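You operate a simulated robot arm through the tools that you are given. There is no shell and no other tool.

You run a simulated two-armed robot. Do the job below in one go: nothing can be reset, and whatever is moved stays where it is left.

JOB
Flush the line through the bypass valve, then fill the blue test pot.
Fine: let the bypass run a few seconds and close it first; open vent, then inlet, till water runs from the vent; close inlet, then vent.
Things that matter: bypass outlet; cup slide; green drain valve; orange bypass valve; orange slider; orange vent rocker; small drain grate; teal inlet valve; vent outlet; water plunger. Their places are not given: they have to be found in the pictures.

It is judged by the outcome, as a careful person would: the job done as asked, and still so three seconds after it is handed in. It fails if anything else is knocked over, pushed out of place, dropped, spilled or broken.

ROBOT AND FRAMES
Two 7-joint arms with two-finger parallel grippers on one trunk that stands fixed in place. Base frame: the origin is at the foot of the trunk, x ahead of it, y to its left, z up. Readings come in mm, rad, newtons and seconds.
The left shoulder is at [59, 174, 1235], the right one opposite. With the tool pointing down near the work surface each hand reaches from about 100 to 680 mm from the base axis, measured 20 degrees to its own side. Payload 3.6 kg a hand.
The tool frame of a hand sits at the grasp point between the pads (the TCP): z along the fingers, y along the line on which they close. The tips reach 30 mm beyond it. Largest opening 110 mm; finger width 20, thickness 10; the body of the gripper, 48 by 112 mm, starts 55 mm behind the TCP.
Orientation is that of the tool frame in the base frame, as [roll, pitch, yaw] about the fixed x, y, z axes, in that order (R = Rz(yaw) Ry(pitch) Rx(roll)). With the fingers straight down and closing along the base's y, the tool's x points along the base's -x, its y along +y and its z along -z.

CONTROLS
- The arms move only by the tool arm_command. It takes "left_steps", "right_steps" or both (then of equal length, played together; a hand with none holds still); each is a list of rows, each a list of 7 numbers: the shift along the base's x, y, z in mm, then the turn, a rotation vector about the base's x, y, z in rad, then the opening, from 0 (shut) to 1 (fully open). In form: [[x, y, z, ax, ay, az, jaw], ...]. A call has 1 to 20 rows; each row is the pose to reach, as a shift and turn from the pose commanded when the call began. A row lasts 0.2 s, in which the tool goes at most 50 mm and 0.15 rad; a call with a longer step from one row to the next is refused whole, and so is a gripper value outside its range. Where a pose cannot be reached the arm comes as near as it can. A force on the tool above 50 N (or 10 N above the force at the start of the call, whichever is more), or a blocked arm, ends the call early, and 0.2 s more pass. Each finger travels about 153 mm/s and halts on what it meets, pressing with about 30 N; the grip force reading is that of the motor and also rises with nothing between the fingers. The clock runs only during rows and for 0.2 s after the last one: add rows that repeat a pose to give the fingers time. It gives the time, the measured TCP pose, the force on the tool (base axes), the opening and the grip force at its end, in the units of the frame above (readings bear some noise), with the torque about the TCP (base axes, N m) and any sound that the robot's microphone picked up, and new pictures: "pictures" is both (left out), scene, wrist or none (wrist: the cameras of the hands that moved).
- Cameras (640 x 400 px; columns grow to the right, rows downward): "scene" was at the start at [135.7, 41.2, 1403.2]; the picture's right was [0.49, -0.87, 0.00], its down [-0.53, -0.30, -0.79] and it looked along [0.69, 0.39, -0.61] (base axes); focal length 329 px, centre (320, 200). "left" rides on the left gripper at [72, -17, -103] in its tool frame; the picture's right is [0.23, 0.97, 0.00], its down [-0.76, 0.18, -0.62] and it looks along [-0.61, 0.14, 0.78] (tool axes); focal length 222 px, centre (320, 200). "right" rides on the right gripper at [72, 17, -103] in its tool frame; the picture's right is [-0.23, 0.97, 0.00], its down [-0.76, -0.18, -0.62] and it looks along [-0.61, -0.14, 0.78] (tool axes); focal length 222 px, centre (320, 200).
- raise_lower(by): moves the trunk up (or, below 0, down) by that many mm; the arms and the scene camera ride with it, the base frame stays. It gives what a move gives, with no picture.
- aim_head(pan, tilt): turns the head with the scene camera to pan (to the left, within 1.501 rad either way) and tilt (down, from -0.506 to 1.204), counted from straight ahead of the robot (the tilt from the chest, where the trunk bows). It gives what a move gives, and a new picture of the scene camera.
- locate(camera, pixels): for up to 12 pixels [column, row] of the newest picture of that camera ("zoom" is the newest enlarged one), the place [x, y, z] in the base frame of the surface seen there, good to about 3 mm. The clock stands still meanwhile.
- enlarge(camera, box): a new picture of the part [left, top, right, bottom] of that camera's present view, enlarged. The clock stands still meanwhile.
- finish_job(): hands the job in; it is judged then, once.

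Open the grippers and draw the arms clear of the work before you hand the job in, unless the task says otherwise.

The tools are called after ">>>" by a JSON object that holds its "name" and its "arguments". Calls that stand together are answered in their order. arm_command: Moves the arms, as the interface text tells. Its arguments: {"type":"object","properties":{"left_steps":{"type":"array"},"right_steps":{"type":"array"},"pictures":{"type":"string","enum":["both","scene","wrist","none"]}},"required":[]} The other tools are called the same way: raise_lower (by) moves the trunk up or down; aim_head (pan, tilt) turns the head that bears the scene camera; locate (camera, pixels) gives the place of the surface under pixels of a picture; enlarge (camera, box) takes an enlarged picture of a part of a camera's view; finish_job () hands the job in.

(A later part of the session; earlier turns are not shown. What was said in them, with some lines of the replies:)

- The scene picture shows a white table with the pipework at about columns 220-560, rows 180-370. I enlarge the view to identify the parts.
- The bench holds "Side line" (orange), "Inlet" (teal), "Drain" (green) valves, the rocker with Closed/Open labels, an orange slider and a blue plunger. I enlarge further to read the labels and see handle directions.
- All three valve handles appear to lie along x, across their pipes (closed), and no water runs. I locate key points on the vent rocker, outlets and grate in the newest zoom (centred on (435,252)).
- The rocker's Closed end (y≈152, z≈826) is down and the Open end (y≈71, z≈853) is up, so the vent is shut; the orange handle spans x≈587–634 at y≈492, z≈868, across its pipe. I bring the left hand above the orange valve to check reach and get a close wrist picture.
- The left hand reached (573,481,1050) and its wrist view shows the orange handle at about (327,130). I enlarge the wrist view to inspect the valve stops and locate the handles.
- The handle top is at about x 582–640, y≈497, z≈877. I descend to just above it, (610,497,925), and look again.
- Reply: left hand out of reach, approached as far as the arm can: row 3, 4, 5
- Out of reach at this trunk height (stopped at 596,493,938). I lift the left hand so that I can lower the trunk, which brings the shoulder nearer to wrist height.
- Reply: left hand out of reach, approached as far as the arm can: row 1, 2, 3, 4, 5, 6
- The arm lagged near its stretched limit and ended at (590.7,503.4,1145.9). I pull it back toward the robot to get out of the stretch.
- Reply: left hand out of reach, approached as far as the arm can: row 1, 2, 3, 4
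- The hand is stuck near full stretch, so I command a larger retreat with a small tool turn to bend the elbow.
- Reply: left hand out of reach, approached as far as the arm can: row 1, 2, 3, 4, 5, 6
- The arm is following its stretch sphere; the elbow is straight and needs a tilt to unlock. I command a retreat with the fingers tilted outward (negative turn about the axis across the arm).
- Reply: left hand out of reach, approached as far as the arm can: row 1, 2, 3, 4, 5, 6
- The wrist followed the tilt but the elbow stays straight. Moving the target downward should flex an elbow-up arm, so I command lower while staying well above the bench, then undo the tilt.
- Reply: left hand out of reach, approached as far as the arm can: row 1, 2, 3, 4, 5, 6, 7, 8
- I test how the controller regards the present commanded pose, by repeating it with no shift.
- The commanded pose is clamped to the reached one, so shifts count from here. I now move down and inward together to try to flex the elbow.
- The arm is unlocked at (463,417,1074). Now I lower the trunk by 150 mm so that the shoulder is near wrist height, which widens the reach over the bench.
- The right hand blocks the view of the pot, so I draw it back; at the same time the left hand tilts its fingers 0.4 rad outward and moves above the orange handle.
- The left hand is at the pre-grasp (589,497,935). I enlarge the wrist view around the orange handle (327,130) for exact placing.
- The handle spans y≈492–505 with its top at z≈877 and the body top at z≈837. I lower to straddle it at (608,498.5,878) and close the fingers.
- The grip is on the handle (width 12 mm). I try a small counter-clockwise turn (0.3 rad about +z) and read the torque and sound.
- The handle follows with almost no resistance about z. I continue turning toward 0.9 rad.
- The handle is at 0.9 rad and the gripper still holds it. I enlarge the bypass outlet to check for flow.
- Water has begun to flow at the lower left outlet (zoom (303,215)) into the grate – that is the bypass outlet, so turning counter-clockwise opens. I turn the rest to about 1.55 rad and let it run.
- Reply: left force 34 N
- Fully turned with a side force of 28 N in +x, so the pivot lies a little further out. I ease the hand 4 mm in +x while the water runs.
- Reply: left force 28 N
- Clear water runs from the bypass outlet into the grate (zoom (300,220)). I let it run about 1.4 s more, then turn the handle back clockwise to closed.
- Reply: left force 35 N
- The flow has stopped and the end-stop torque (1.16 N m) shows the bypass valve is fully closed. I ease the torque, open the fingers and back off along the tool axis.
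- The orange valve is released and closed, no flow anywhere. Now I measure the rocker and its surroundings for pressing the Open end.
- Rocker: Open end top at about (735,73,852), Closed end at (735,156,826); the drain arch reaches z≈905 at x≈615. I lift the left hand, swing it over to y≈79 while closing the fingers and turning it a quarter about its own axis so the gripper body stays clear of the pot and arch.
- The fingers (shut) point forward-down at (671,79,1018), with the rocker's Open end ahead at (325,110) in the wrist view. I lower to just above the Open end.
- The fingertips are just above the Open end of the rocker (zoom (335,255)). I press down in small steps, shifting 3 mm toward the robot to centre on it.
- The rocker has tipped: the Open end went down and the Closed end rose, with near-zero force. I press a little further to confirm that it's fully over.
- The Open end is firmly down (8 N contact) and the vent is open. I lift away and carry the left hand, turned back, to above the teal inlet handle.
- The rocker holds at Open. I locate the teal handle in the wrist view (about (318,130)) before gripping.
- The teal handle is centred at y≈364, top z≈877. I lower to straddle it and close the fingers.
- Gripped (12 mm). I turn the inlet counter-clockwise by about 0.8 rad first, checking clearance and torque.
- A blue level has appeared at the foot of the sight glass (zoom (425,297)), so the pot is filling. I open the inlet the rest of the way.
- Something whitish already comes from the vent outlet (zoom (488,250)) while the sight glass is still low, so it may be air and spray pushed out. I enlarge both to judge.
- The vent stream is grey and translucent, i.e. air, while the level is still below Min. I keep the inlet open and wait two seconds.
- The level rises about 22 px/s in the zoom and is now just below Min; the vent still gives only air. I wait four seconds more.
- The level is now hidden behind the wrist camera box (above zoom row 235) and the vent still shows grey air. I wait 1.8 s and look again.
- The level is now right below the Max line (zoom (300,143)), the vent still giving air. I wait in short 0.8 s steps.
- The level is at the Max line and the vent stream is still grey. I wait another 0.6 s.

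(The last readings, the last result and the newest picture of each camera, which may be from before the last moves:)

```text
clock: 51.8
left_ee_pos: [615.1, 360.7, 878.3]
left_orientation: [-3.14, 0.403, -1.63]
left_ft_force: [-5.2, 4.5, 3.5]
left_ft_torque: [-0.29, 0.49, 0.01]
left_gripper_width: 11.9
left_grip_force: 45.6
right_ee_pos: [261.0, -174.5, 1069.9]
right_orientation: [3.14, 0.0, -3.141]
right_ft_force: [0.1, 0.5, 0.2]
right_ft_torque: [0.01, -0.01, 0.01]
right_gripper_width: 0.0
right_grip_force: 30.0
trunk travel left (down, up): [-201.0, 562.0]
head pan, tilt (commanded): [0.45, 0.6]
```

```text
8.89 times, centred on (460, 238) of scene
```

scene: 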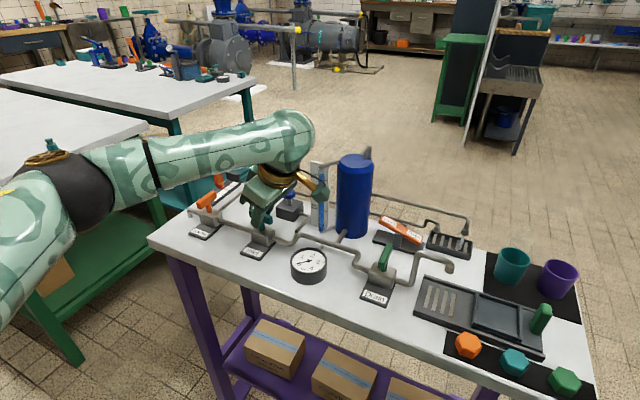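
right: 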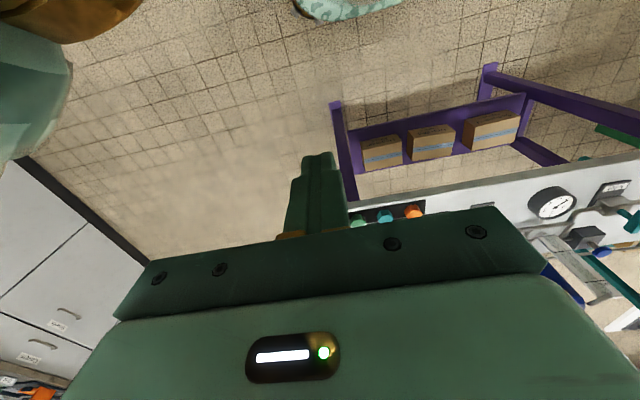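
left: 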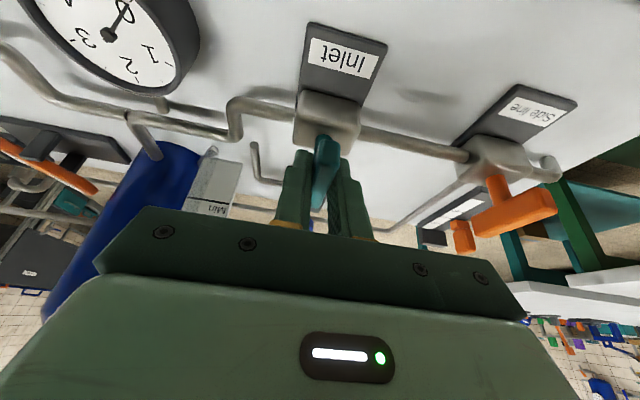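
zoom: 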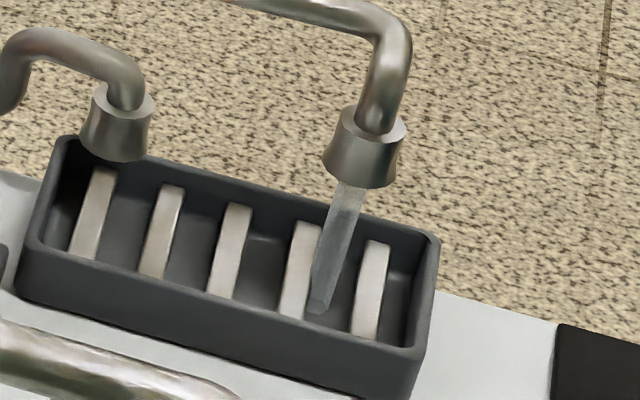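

The level is a bit above Max (zoom row 107), the vent still not blue. The rule is water from the vent, so I wait another 0.6 s.

>>> {"name": "arm_command", "arguments": {"left_steps": [[0, 0, 0, 0, 0, 0, 0.05], [0, 0, 0, 0, 0, 0, 0.05]], "pictures": "scene"}}

>>> {"name": "enlarge", "arguments": {"camera": "scene", "box": [300, 150, 350, 240]}}

>>> {"name": "enlarge", "arguments": {"camera": "scene", "box": [435, 215, 485, 260]}}

```text
clock: 52.4
left_ee_pos: [614.9, 359.6, 878.0]
left_orientation: [-3.139, 0.403, -1.632]
left_ft_force: [-3.6, 4.9, 3.1]
left_ft_torque: [-0.24, 0.47, 0.03]
left_gripper_width: 11.8
left_grip_force: 45.1
right_ee_pos: [261.3, -173.5, 1070.9]
right_orientation: [-3.141, -0.001, -3.141]
right_ft_force: [0.2, -0.4, -0.3]
right_ft_torque: [0.02, 0.02, 0.01]
right_gripper_width: 0.1
right_grip_force: 29.9
trunk travel left (down, up): [-201.0, 562.0]
head pan, tilt (commanded): [0.45, 0.6]
```

scene: 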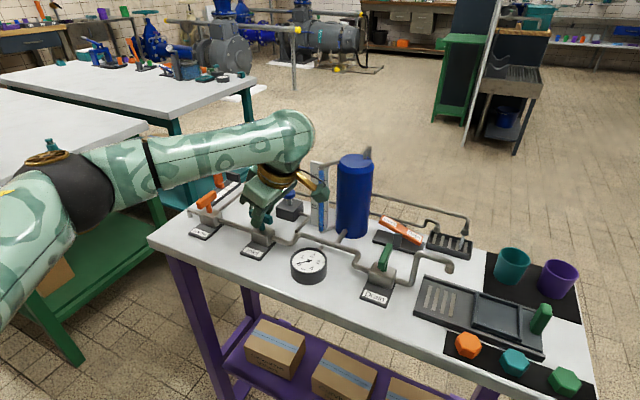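

```text
4.44 times, centred on (325, 195) of scene
```

zoom: 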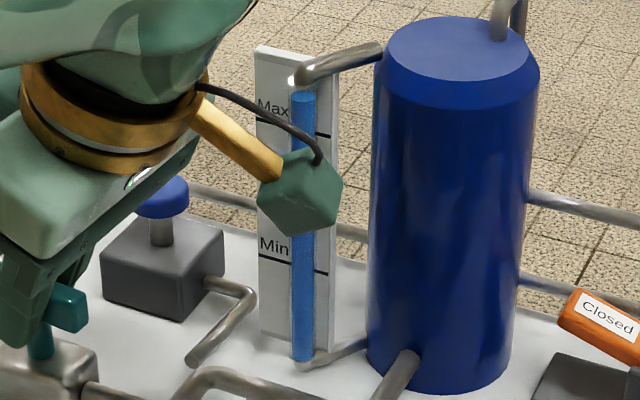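

```text
8.89 times, centred on (460, 238) of scene
```

zoom: 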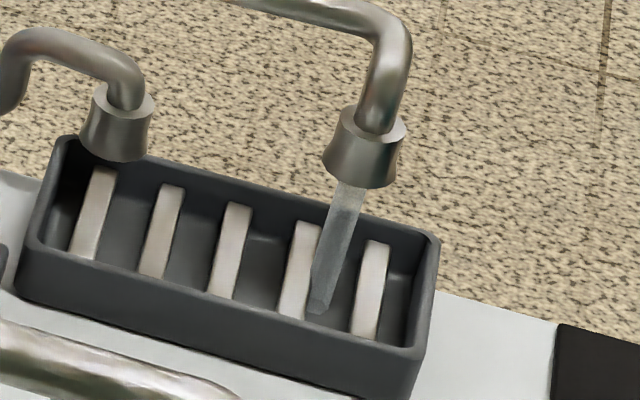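

The sight glass is nearly at its top (zoom row 90). I wait another 0.6 s for water at the vent.

>>> {"name": "arm_command", "arguments": {"left_steps": [[0, 0, 0, 0, 0, 0, 0.05], [0, 0, 0, 0, 0, 0, 0.05]], "pictures": "scene"}}

>>> {"name": "enlarge", "arguments": {"camera": "scene", "box": [300, 150, 350, 240]}}

>>> {"name": "enlarge", "arguments": {"camera": "scene", "box": [435, 215, 485, 260]}}

```text
clock: 53.0
left_ee_pos: [614.8, 360.3, 878.2]
left_orientation: [-3.14, 0.403, -1.63]
left_ft_force: [-5.2, 4.7, 3.6]
left_ft_torque: [-0.2, 0.45, 0.02]
left_gripper_width: 11.9
left_grip_force: 45.2
right_ee_pos: [260.2, -174.3, 1069.7]
right_orientation: [3.141, 0.001, -3.142]
right_ft_force: [0.2, -0.6, -0.5]
right_ft_torque: [-0.03, 0.0, -0.02]
right_gripper_width: 0.0
right_grip_force: 30.5
trunk travel left (down, up): [-201.0, 562.0]
head pan, tilt (commanded): [0.45, 0.6]
```

scene: 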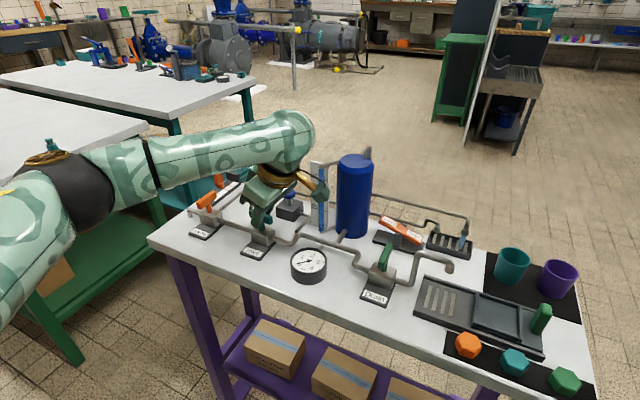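

```text
4.44 times, centred on (325, 195) of scene
```

zoom: 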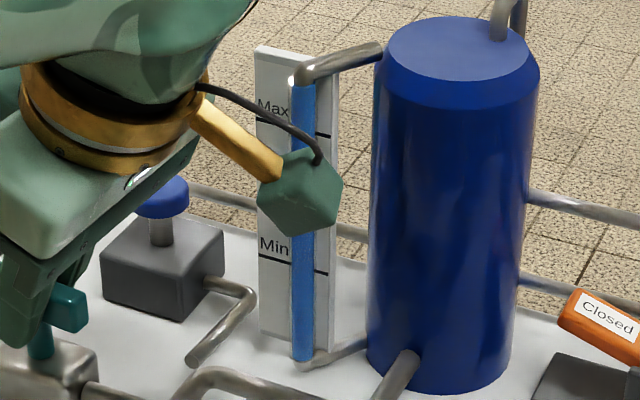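

```text
8.89 times, centred on (460, 238) of scene
```

zoom: 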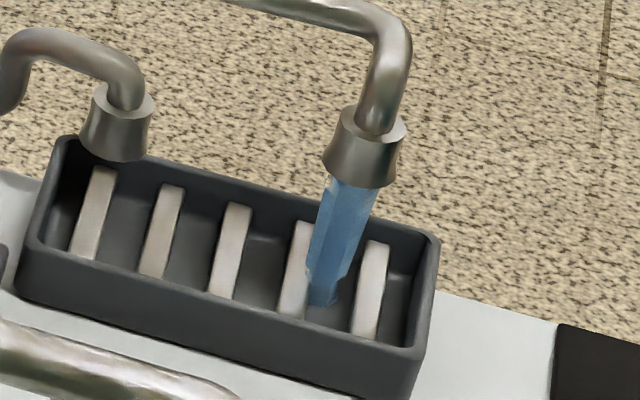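

Blue water now runs from the vent into the grate (zoom (340,240)). I close the inlet by turning it back clockwise.

>>> {"name": "arm_command", "arguments": {"left_steps": [[-0.8, -0.3, 0, 0, 0, -0.14, 0.05], [-1.5, -0.2, 0, 0, 0, -0.28, 0.05], [-2.1, 0, 0, 0, 0, -0.42, 0.05], [-2.7, 0.4, 0, 0, 0, -0.56, 0.05], [-3.3, 0.8, 0, 0, 0, -0.7, 0.05], [-3.8, 1.3, 0, 0, 0, -0.84, 0.05], [-4.2, 1.9, 0, 0, 0, -0.98, 0.05], [-4.5, 2.5, 0, 0, 0, -1.12, 0.05], [-4.7, 3.2, 0, 0, 0, -1.26, 0.05], [-4.9, 3.9, 0, 0, 0, -1.4, 0.05], [-4.9, 4.5, 0, 0, 0, -1.52, 0.05], [-4.9, 4.6, 0, 0, 0, -1.56, 0.05]], "pictures": "scene"}}

>>> {"name": "enlarge", "arguments": {"camera": "scene", "box": [200, 140, 380, 260]}}

>>> {"name": "enlarge", "arguments": {"camera": "scene", "box": [435, 215, 485, 260]}}

```text
clock: 55.6
left_ee_pos: [611.0, 365.9, 877.4]
left_orientation: [-3.137, 0.405, 3.095]
left_ft_force: [7.1, 6.7, 8.7]
left_ft_torque: [0.8, -0.55, 1.46]
left_gripper_width: 12.3
left_grip_force: 44.7
right_ee_pos: [261.1, -173.9, 1069.9]
right_orientation: [3.142, 0.0, 3.141]
right_ft_force: [0.5, 0.0, -0.7]
right_ft_torque: [0.03, 0.02, 0.01]
right_gripper_width: 0.0
right_grip_force: 30.0
trunk travel left (down, up): [-201.0, 562.0]
head pan, tilt (commanded): [0.45, 0.6]
```

scene: 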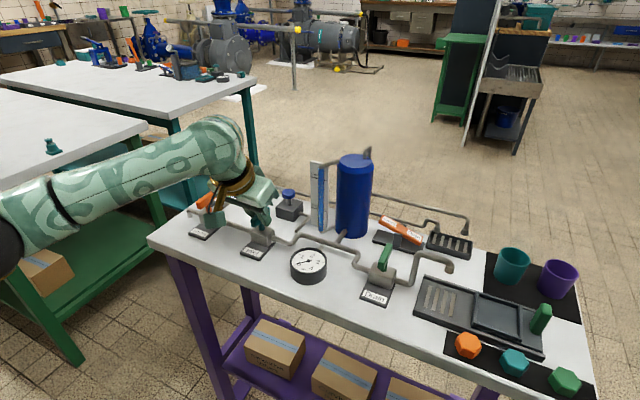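

```text
3.33 times, centred on (290, 200) of scene
```

zoom: 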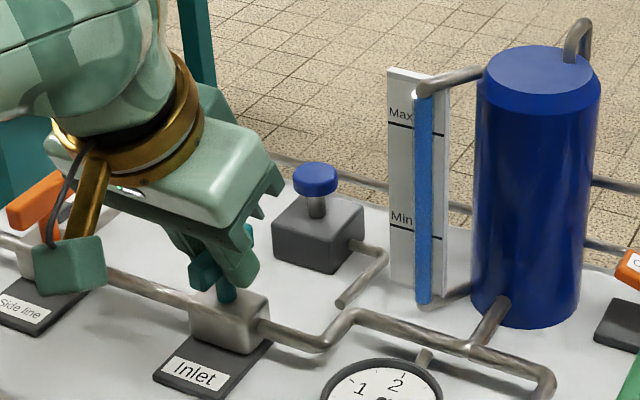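

```text
8.89 times, centred on (460, 238) of scene
```

zoom: 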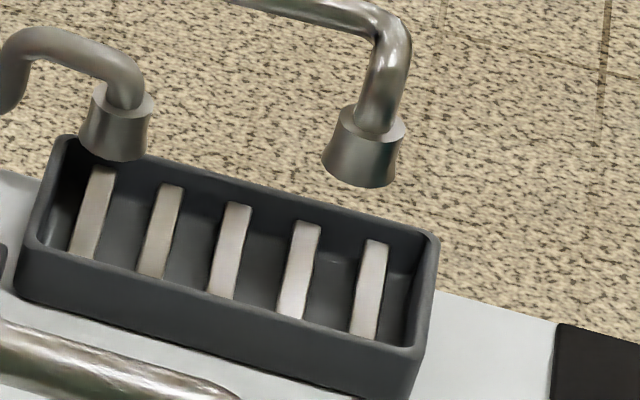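

Vent flow has stopped, the sight glass is full and the inlet is against its closed stop (1.46 N m). I release the handle and back off, then carry the hand (fingers shut, quarter-turned) to in front of the rocker's Closed end.

>>> {"name": "arm_command", "arguments": {"left_steps": [[0, 0.5, 0, 0, 0, 0.03, 0.05], [0, 0.5, 0, 0, 0, 0.03, 0.3], [0, 0.5, 0, 0, 0, 0.03, 0.5], [0, 0.5, 0, 0, 0, 0.03, 0.5], [-9, 0.5, 25, 0, 0, 0.03, 0.5], [-18, 0.5, 50, 0, 0, 0.03, 0.5], [-35, 0, 85, 0, 0, 0.03, 0.5], [-50, -5, 115, 0, 0, 0.03, 0.3]], "pictures": "scene"}}

>>> {"name": "enlarge", "arguments": {"camera": "scene", "box": [160, 140, 380, 280]}}

>>> {"name": "enlarge", "arguments": {"camera": "scene", "box": [340, 180, 500, 280]}}

```text
clock: 57.4
left_ee_pos: [559.9, 359.7, 991.9]
left_orientation: [-3.14, 0.401, 3.123]
left_ft_force: [-0.2, 0.5, 0.9]
left_ft_torque: [0.02, 0.03, 0.02]
left_gripper_width: 33.3
left_grip_force: 0.1
right_ee_pos: [260.4, -174.3, 1070.4]
right_orientation: [3.141, 0.0, -3.142]
right_ft_force: [-0.6, -1.4, -0.5]
right_ft_torque: [0.0, 0.01, 0.03]
right_gripper_width: 0.1
right_grip_force: 29.7
trunk travel left (down, up): [-201.0, 562.0]
head pan, tilt (commanded): [0.45, 0.6]
```

scene: 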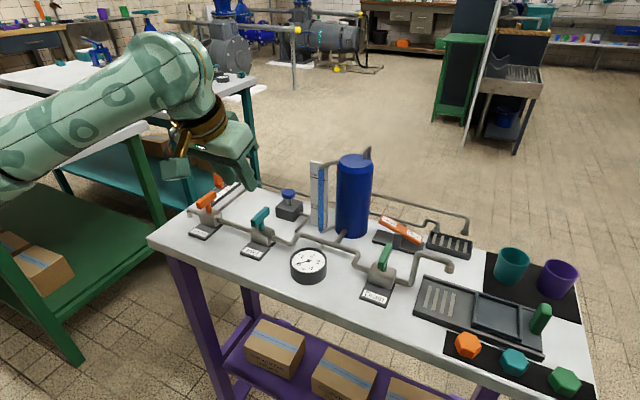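

```text
2.86 times, centred on (270, 210) of scene
```

zoom: 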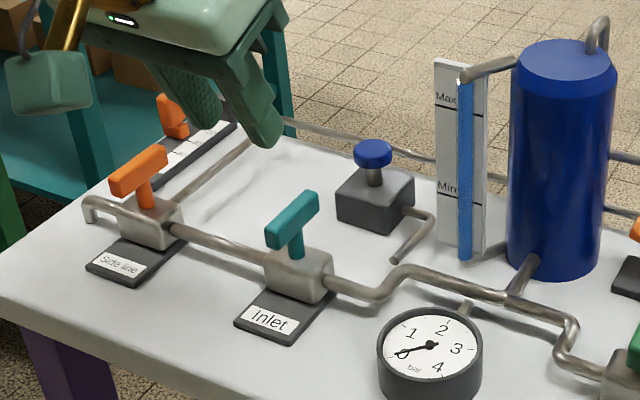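

```text
4.00 times, centred on (420, 230) of scene
```

zoom: 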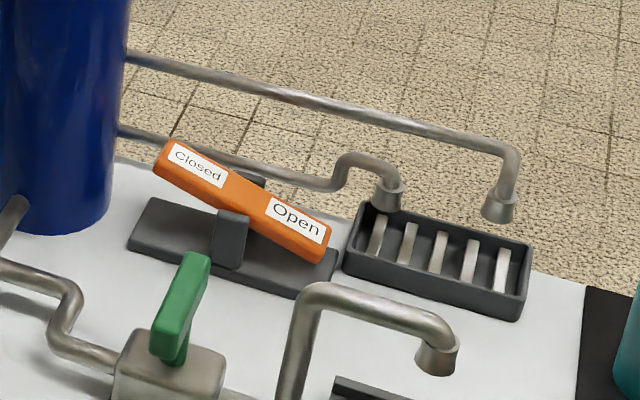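

Inlet and bypass are both across their pipes (closed), no flow anywhere. I locate the raised Closed end of the rocker and the pot's near edge.

>>> {"name": "locate", "arguments": {"camera": "zoom", "pixels": [[170, 150], [185, 150], [215, 180], [165, 170], [240, 195], [310, 235], [60, 100], [110, 100], [115, 200]]}}

```text
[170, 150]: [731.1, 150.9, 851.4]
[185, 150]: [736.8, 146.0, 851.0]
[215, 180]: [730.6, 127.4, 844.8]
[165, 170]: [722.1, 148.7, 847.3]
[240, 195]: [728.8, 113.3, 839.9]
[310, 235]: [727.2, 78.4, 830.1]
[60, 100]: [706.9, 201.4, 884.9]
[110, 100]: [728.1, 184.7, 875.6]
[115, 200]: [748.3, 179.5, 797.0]
```

The Closed end's top is at about (732,148,851) and the pot's near face at y≈181. I swing the hand to (660,140,1007), quarter-turned with fingers shut.

>>> {"name": "arm_command", "arguments": {"left_steps": [[0, -30, 25, -0.051, 0, 0.122, 0.1], [0, -65, 45, -0.102, 0, 0.244, 0], [0, -100, 50, -0.153, 0, 0.366, 0], [0, -135, 50, -0.204, 0, 0.488, 0], [0, -165, 50, -0.255, 0, 0.61, 0], [0, -190, 50, -0.306, 0, 0.732, 0], [5, -210, 50, -0.357, 0, 0.854, 0], [15, -220, 50, -0.408, 0, 0.976, 0], [35, -220, 45, -0.459, 0, 1.098, 0], [55, -220, 35, -0.51, 0, 1.22, 0], [80, -220, 25, -0.561, 0, 1.342, 0], [100, -220, 15, -0.612, 0, 1.464, 0]], "pictures": "both"}}

```text
clock: 60.0
left_ee_pos: [661.4, 139.9, 1006.6]
left_orientation: [-2.737, 0.008, -1.567]
left_ft_force: [0.0, 0.1, -0.9]
left_ft_torque: [0.0, -0.02, -0.03]
left_gripper_width: 0.0
left_grip_force: 29.5
right_ee_pos: [261.7, -173.9, 1070.1]
right_orientation: [3.141, 0.0, -3.141]
right_ft_force: [-0.4, 0.7, 0.5]
right_ft_torque: [-0.01, -0.01, 0.0]
right_gripper_width: 0.0
right_grip_force: 29.7
trunk travel left (down, up): [-201.0, 562.0]
head pan, tilt (commanded): [0.45, 0.6]
```

scene: 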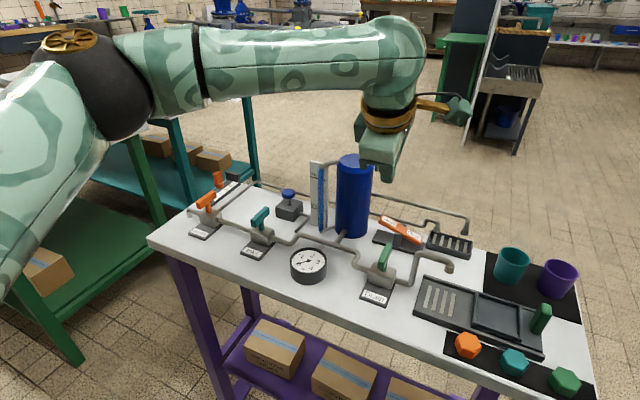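
left: 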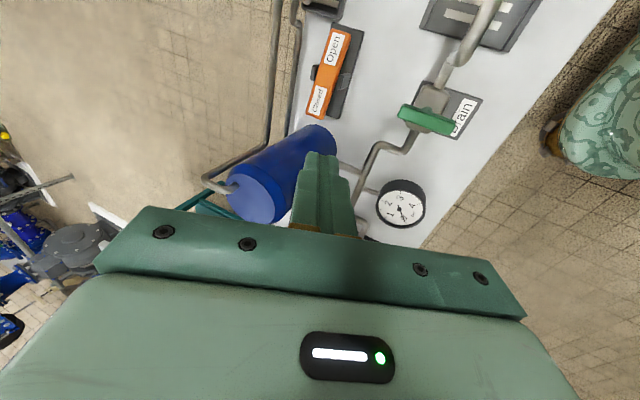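

Next I lean the tool 0.15 rad so its body tilts away from the pot and lower to just above the Closed end.

>>> {"name": "arm_command", "arguments": {"left_steps": [[0, 0, 0, 0.075, 0, 0, 0], [10, -1, -15, 0.15, 0, 0, 0], [25, -2, -40, 0.15, 0, 0, 0], [42, -3, -68, 0.15, 0, 0, 0], [57, -3, -92, 0.15, 0, 0, 0], [64.6, -3, -103, 0.15, 0, 0, 0], [64.6, -3, -103, 0.15, 0, 0, 0]], "pictures": "both"}}

>>> {"name": "enlarge", "arguments": {"camera": "scene", "box": [300, 120, 480, 280]}}

>>> {"name": "enlarge", "arguments": {"camera": "left", "box": [220, 20, 440, 240]}}

```text
clock: 61.6
left_ee_pos: [724.9, 136.1, 904.1]
left_orientation: [-2.736, 0.158, -1.57]
left_ft_force: [-0.2, 0.4, 0.5]
left_ft_torque: [-0.01, 0.0, 0.0]
left_gripper_width: 0.0
left_grip_force: 29.8
right_ee_pos: [259.5, -174.9, 1071.0]
right_orientation: [-3.141, 0.001, 3.14]
right_ft_force: [0.1, -0.1, 0.0]
right_ft_torque: [0.01, 0.0, -0.01]
right_gripper_width: 0.0
right_grip_force: 29.7
trunk travel left (down, up): [-201.0, 562.0]
head pan, tilt (commanded): [0.45, 0.6]
```

scene: 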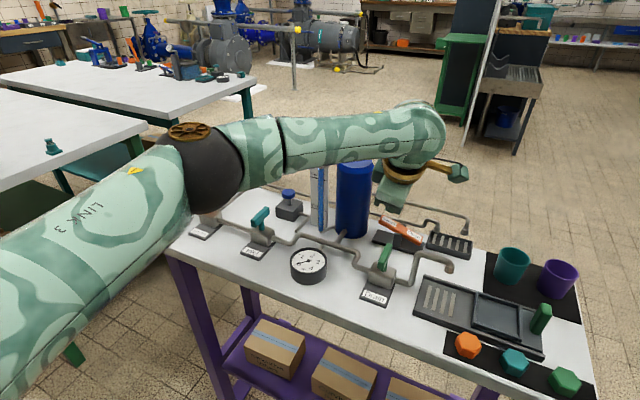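
left: 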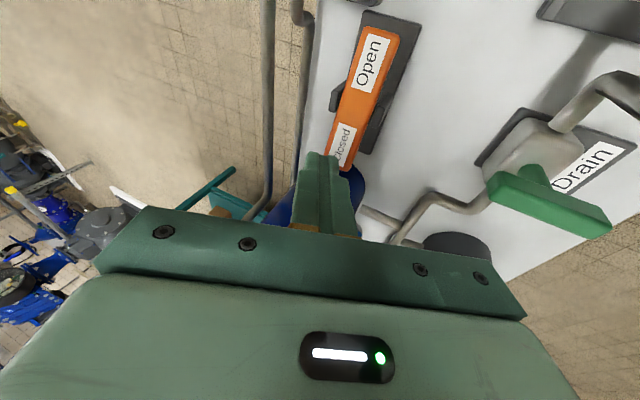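

```text
2.50 times, centred on (390, 200) of scene
```

zoom: 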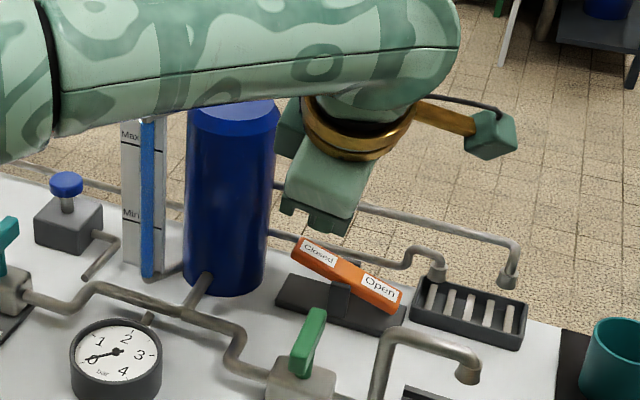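

```text
1.82 times, centred on (330, 130) of left
```

zoom: 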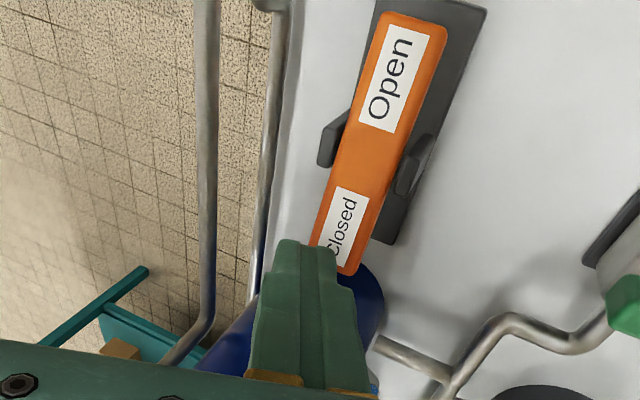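

The fingertips hover above the Closed end with clear space to the pot. I press straight down in small steps.

>>> {"name": "arm_command", "arguments": {"left_steps": [[0, 0, -8, 0, 0, 0, 0], [0, 0, -15, 0, 0, 0, 0], [0, 0, -20, 0, 0, 0, 0], [0, 0, -24, 0, 0, 0, 0], [0, 0, -28, 0, 0, 0, 0], [0, 0, -32, 0, 0, 0, 0]], "pictures": "scene"}}

>>> {"name": "enlarge", "arguments": {"camera": "scene", "box": [320, 140, 480, 280]}}

```text
clock: 63.0
left_ee_pos: [723.9, 137.2, 870.9]
left_orientation: [-2.737, 0.16, -1.569]
left_ft_force: [0.7, 3.7, 2.5]
left_ft_torque: [0.1, -0.01, 0.03]
left_gripper_width: 0.1
left_grip_force: 30.2
right_ee_pos: [261.1, -172.8, 1069.8]
right_orientation: [3.139, -0.003, -3.14]
right_ft_force: [0.2, 0.2, 0.2]
right_ft_torque: [-0.02, 0.0, -0.01]
right_gripper_width: 0.0
right_grip_force: 30.1
trunk travel left (down, up): [-201.0, 562.0]
head pan, tilt (commanded): [0.45, 0.6]
```

scene: 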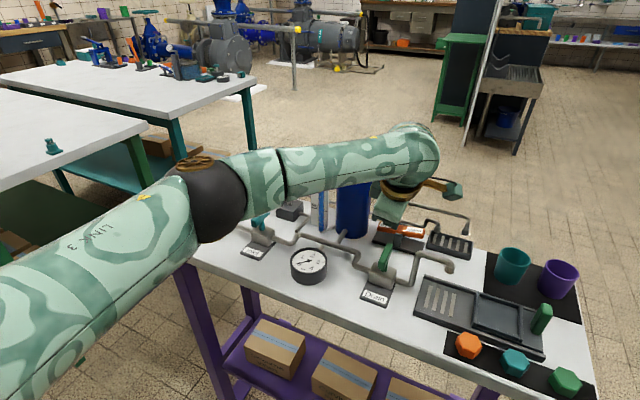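

```text
2.86 times, centred on (400, 210) of scene
```

zoom: 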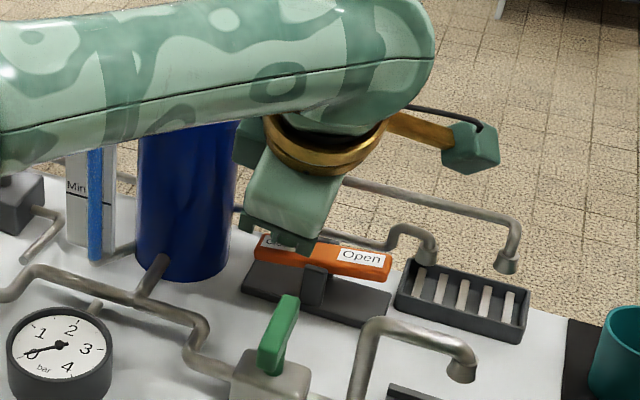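

The Open end has risen to about level; I press the remaining ~10 mm to bring it fully to Closed.

>>> {"name": "arm_command", "arguments": {"left_steps": [[0, 0, -4, 0, 0, 0, 0], [0, 0, -7, 0, 0, 0, 0], [0, 0, -10, 0, 0, 0, 0]], "pictures": "scene"}}

>>> {"name": "enlarge", "arguments": {"camera": "scene", "box": [320, 140, 480, 280]}}

```text
clock: 63.8
left_ee_pos: [723.5, 137.4, 868.2]
left_orientation: [-2.728, 0.158, -1.567]
left_ft_force: [2.8, 7.5, 28.3]
left_ft_torque: [0.09, -0.17, 0.07]
left_gripper_width: 0.0
left_grip_force: 29.7
right_ee_pos: [257.2, -173.7, 1072.6]
right_orientation: [-3.142, 0.001, -3.141]
right_ft_force: [-0.8, 0.1, 0.2]
right_ft_torque: [0.03, 0.01, 0.01]
right_gripper_width: 0.0
right_grip_force: 30.4
trunk travel left (down, up): [-201.0, 562.0]
head pan, tilt (commanded): [0.45, 0.6]
```

scene: 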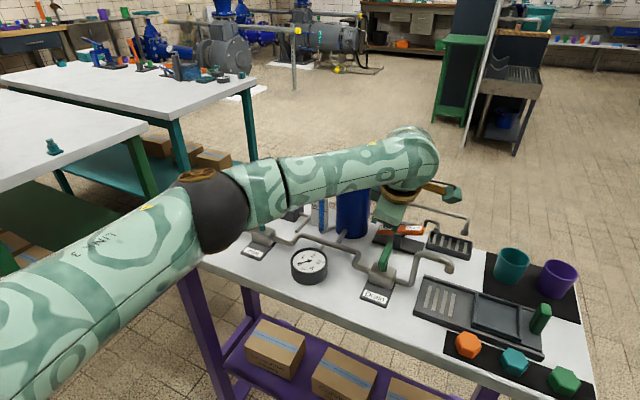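

```text
2.86 times, centred on (400, 210) of scene
```

zoom: 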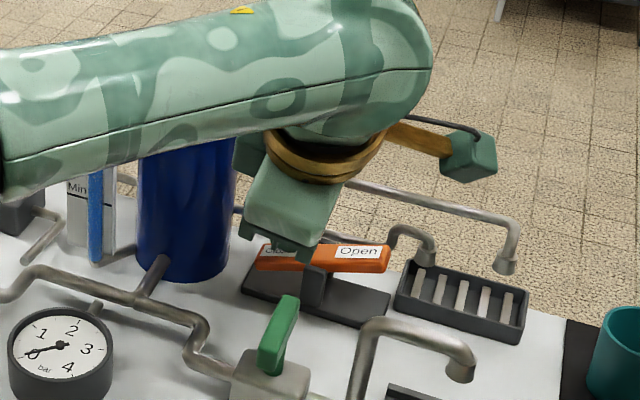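

The rocker is against its stop (28 N) with the Open end up. I lift off and draw the hand back up and away from the pot.

>>> {"name": "arm_command", "arguments": {"left_steps": [[0, 0, 10, 0, 0, 0, 0], [0, 0, 30, 0, 0, 0, 0], [-7, 0, 60, 0, 0, 0, 0], [-25, 0, 95, 0, 0, 0, 0], [-50, 0, 130, -0.05, 0, 0, 0], [-80, 0, 150, -0.15, 0, 0, 0], [-115, 10, 160, -0.15, 0, 0, 0], [-150, 20, 165, -0.15, 0, 0, 0]], "pictures": "scene"}}

>>> {"name": "enlarge", "arguments": {"camera": "scene", "box": [340, 180, 500, 280]}}

>>> {"name": "locate", "arguments": {"camera": "zoom", "pixels": [[245, 188], [80, 185]]}}

```text
clock: 65.6
left_ee_pos: [573.9, 156.0, 1028.2]
left_orientation: [-2.736, 0.008, -1.568]
left_ft_force: [0.0, -0.3, 0.0]
left_ft_torque: [0.01, 0.01, 0.01]
left_gripper_width: 0.0
left_grip_force: 30.1
right_ee_pos: [260.1, -174.4, 1071.0]
right_orientation: [-3.141, 0.0, -3.141]
right_ft_force: [0.5, -0.2, 0.0]
right_ft_torque: [0.0, 0.03, -0.02]
right_gripper_width: 0.0
right_grip_force: 30.4
trunk travel left (down, up): [-201.0, 562.0]
head pan, tilt (commanded): [0.45, 0.6]
```

scene: 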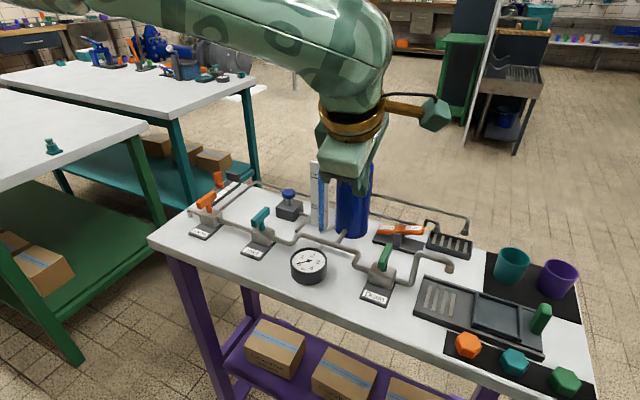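

```text
4.00 times, centred on (420, 230) of scene
```

zoom: 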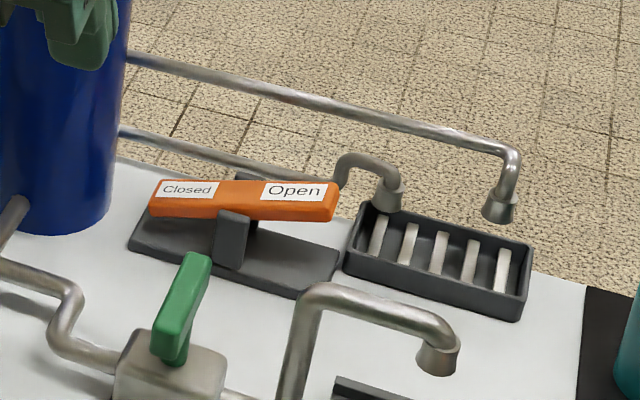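

```text
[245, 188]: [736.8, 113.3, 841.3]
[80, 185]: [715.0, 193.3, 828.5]
```

The rocker looks as it did at the start. I confirm its end heights and check the whole rig before withdrawing.

>>> {"name": "locate", "arguments": {"camera": "zoom", "pixels": [[328, 190], [162, 188]]}}

>>> {"name": "arm_command", "arguments": {"left_steps": [[-35, 20, 10, 0.051, 0, -0.12, 0], [-70, 45, 20, 0.102, 0, -0.24, 0], [-105, 70, 25, 0.153, 0, -0.36, 0.1], [-140, 95, 30, 0.204, 0, -0.48, 0.3], [-175, 120, 30, 0.255, 0, -0.6, 0.5], [-205, 145, 30, 0.306, 0, -0.72, 0.7], [-230, 170, 30, 0.357, 0, -0.84, 0.9], [-245, 195, 30, 0.408, 0, -0.96, 1], [-245, 195, 30, 0.408, 0, -0.96, 1], [-245, 195, 30, 0.408, 0, -0.96, 1]], "right_steps": [[0, 0, 0, 0, 0, 0, 0], [0, 0, 0, 0, 0, 0, 0.2], [0, 0, 0, 0, 0, 0, 0.4], [0, 0, 0, 0, 0, 0, 0.6], [0, 0, 0, 0, 0, 0, 0.8], [0, 0, 0, 0, 0, 0, 1], [0, 0, 0, 0, 0, 0, 1], [0, 0, 0, 0, 0, 0, 1], [0, 0, 0, 0, 0, 0, 1], [0, 0, 0, 0, 0, 0, 1]], "pictures": "scene"}}

>>> {"name": "enlarge", "arguments": {"camera": "scene", "box": [150, 140, 380, 300]}}

>>> {"name": "enlarge", "arguments": {"camera": "scene", "box": [350, 180, 590, 390]}}

```text
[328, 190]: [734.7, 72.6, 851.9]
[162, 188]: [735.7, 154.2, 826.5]
```

```text
clock: 67.8
left_ee_pos: [334.8, 357.4, 1062.5]
left_orientation: [-2.927, 0.352, -2.577]
left_ft_force: [0.5, 0.2, 0.0]
left_ft_torque: [-0.01, -0.03, 0.01]
left_gripper_width: 110.0
left_grip_force: 0.0
left hand out of reach, approached as far as the arm can: row 7, 8, 9, 10
right_ee_pos: [260.4, -173.8, 1069.4]
right_orientation: [3.141, 0.001, -3.14]
right_ft_force: [0.0, -0.5, 0.6]
right_ft_torque: [-0.02, -0.01, -0.02]
right_gripper_width: 109.8
right_grip_force: 0.0
trunk travel left (down, up): [-201.0, 562.0]
head pan, tilt (commanded): [0.45, 0.6]
```

scene: 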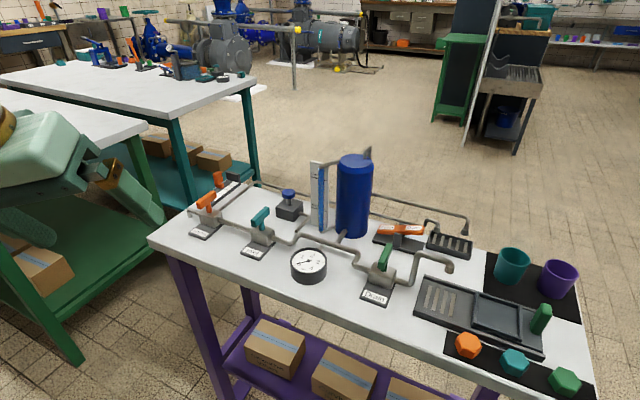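

```text
2.50 times, centred on (265, 220) of scene
```

zoom: 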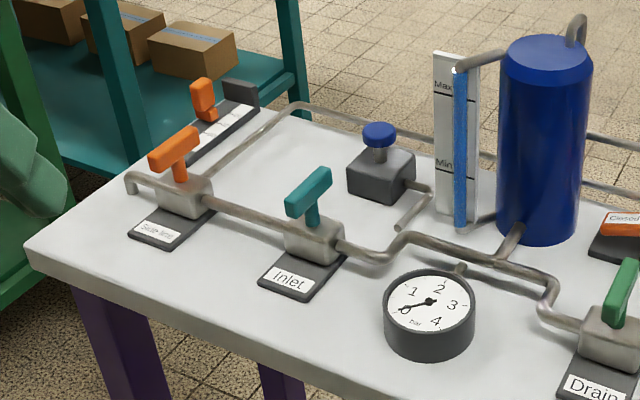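

```text
1.90 times, centred on (470, 285) of scene
```

zoom: 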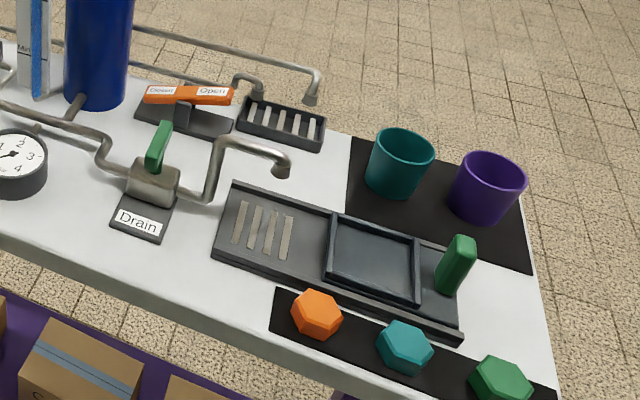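

The rocker ends read 852 (Open, up) and 826 (Closed, down), as at the start. All three valve handles lie across their pipes, the sight glass is full, no water runs and nothing has been displaced. Both grippers are open and clear of the work, so I hand the job in.

>>> {"name": "finish_job", "arguments": {}}

```text
The job is handed in.
```

The line is flushed and the blue test pot is full, and I've handed the job in.

- **Flush:** I opened the orange bypass valve, let it run about six seconds into the small drain grate, and closed it against its stop.
- **Fill:** I opened the vent, then the inlet. The vent gave only air at first. The sight glass went a little past Max before blue water ran from the vent. I then closed the inlet against its stop, and the vent after it.
- **End state:** The bypass, inlet and drain handles all lie across their pipes (closed), and the vent rocker is back at Closed. The last pictures show no water running, no spills and nothing moved out of place. Both grippers are open and clear of the bench.

Early on, the left arm locked at full stretch over the bypass valve. I freed it and lowered the trunk 150 mm to reach the bench, and the trunk is still at that height.
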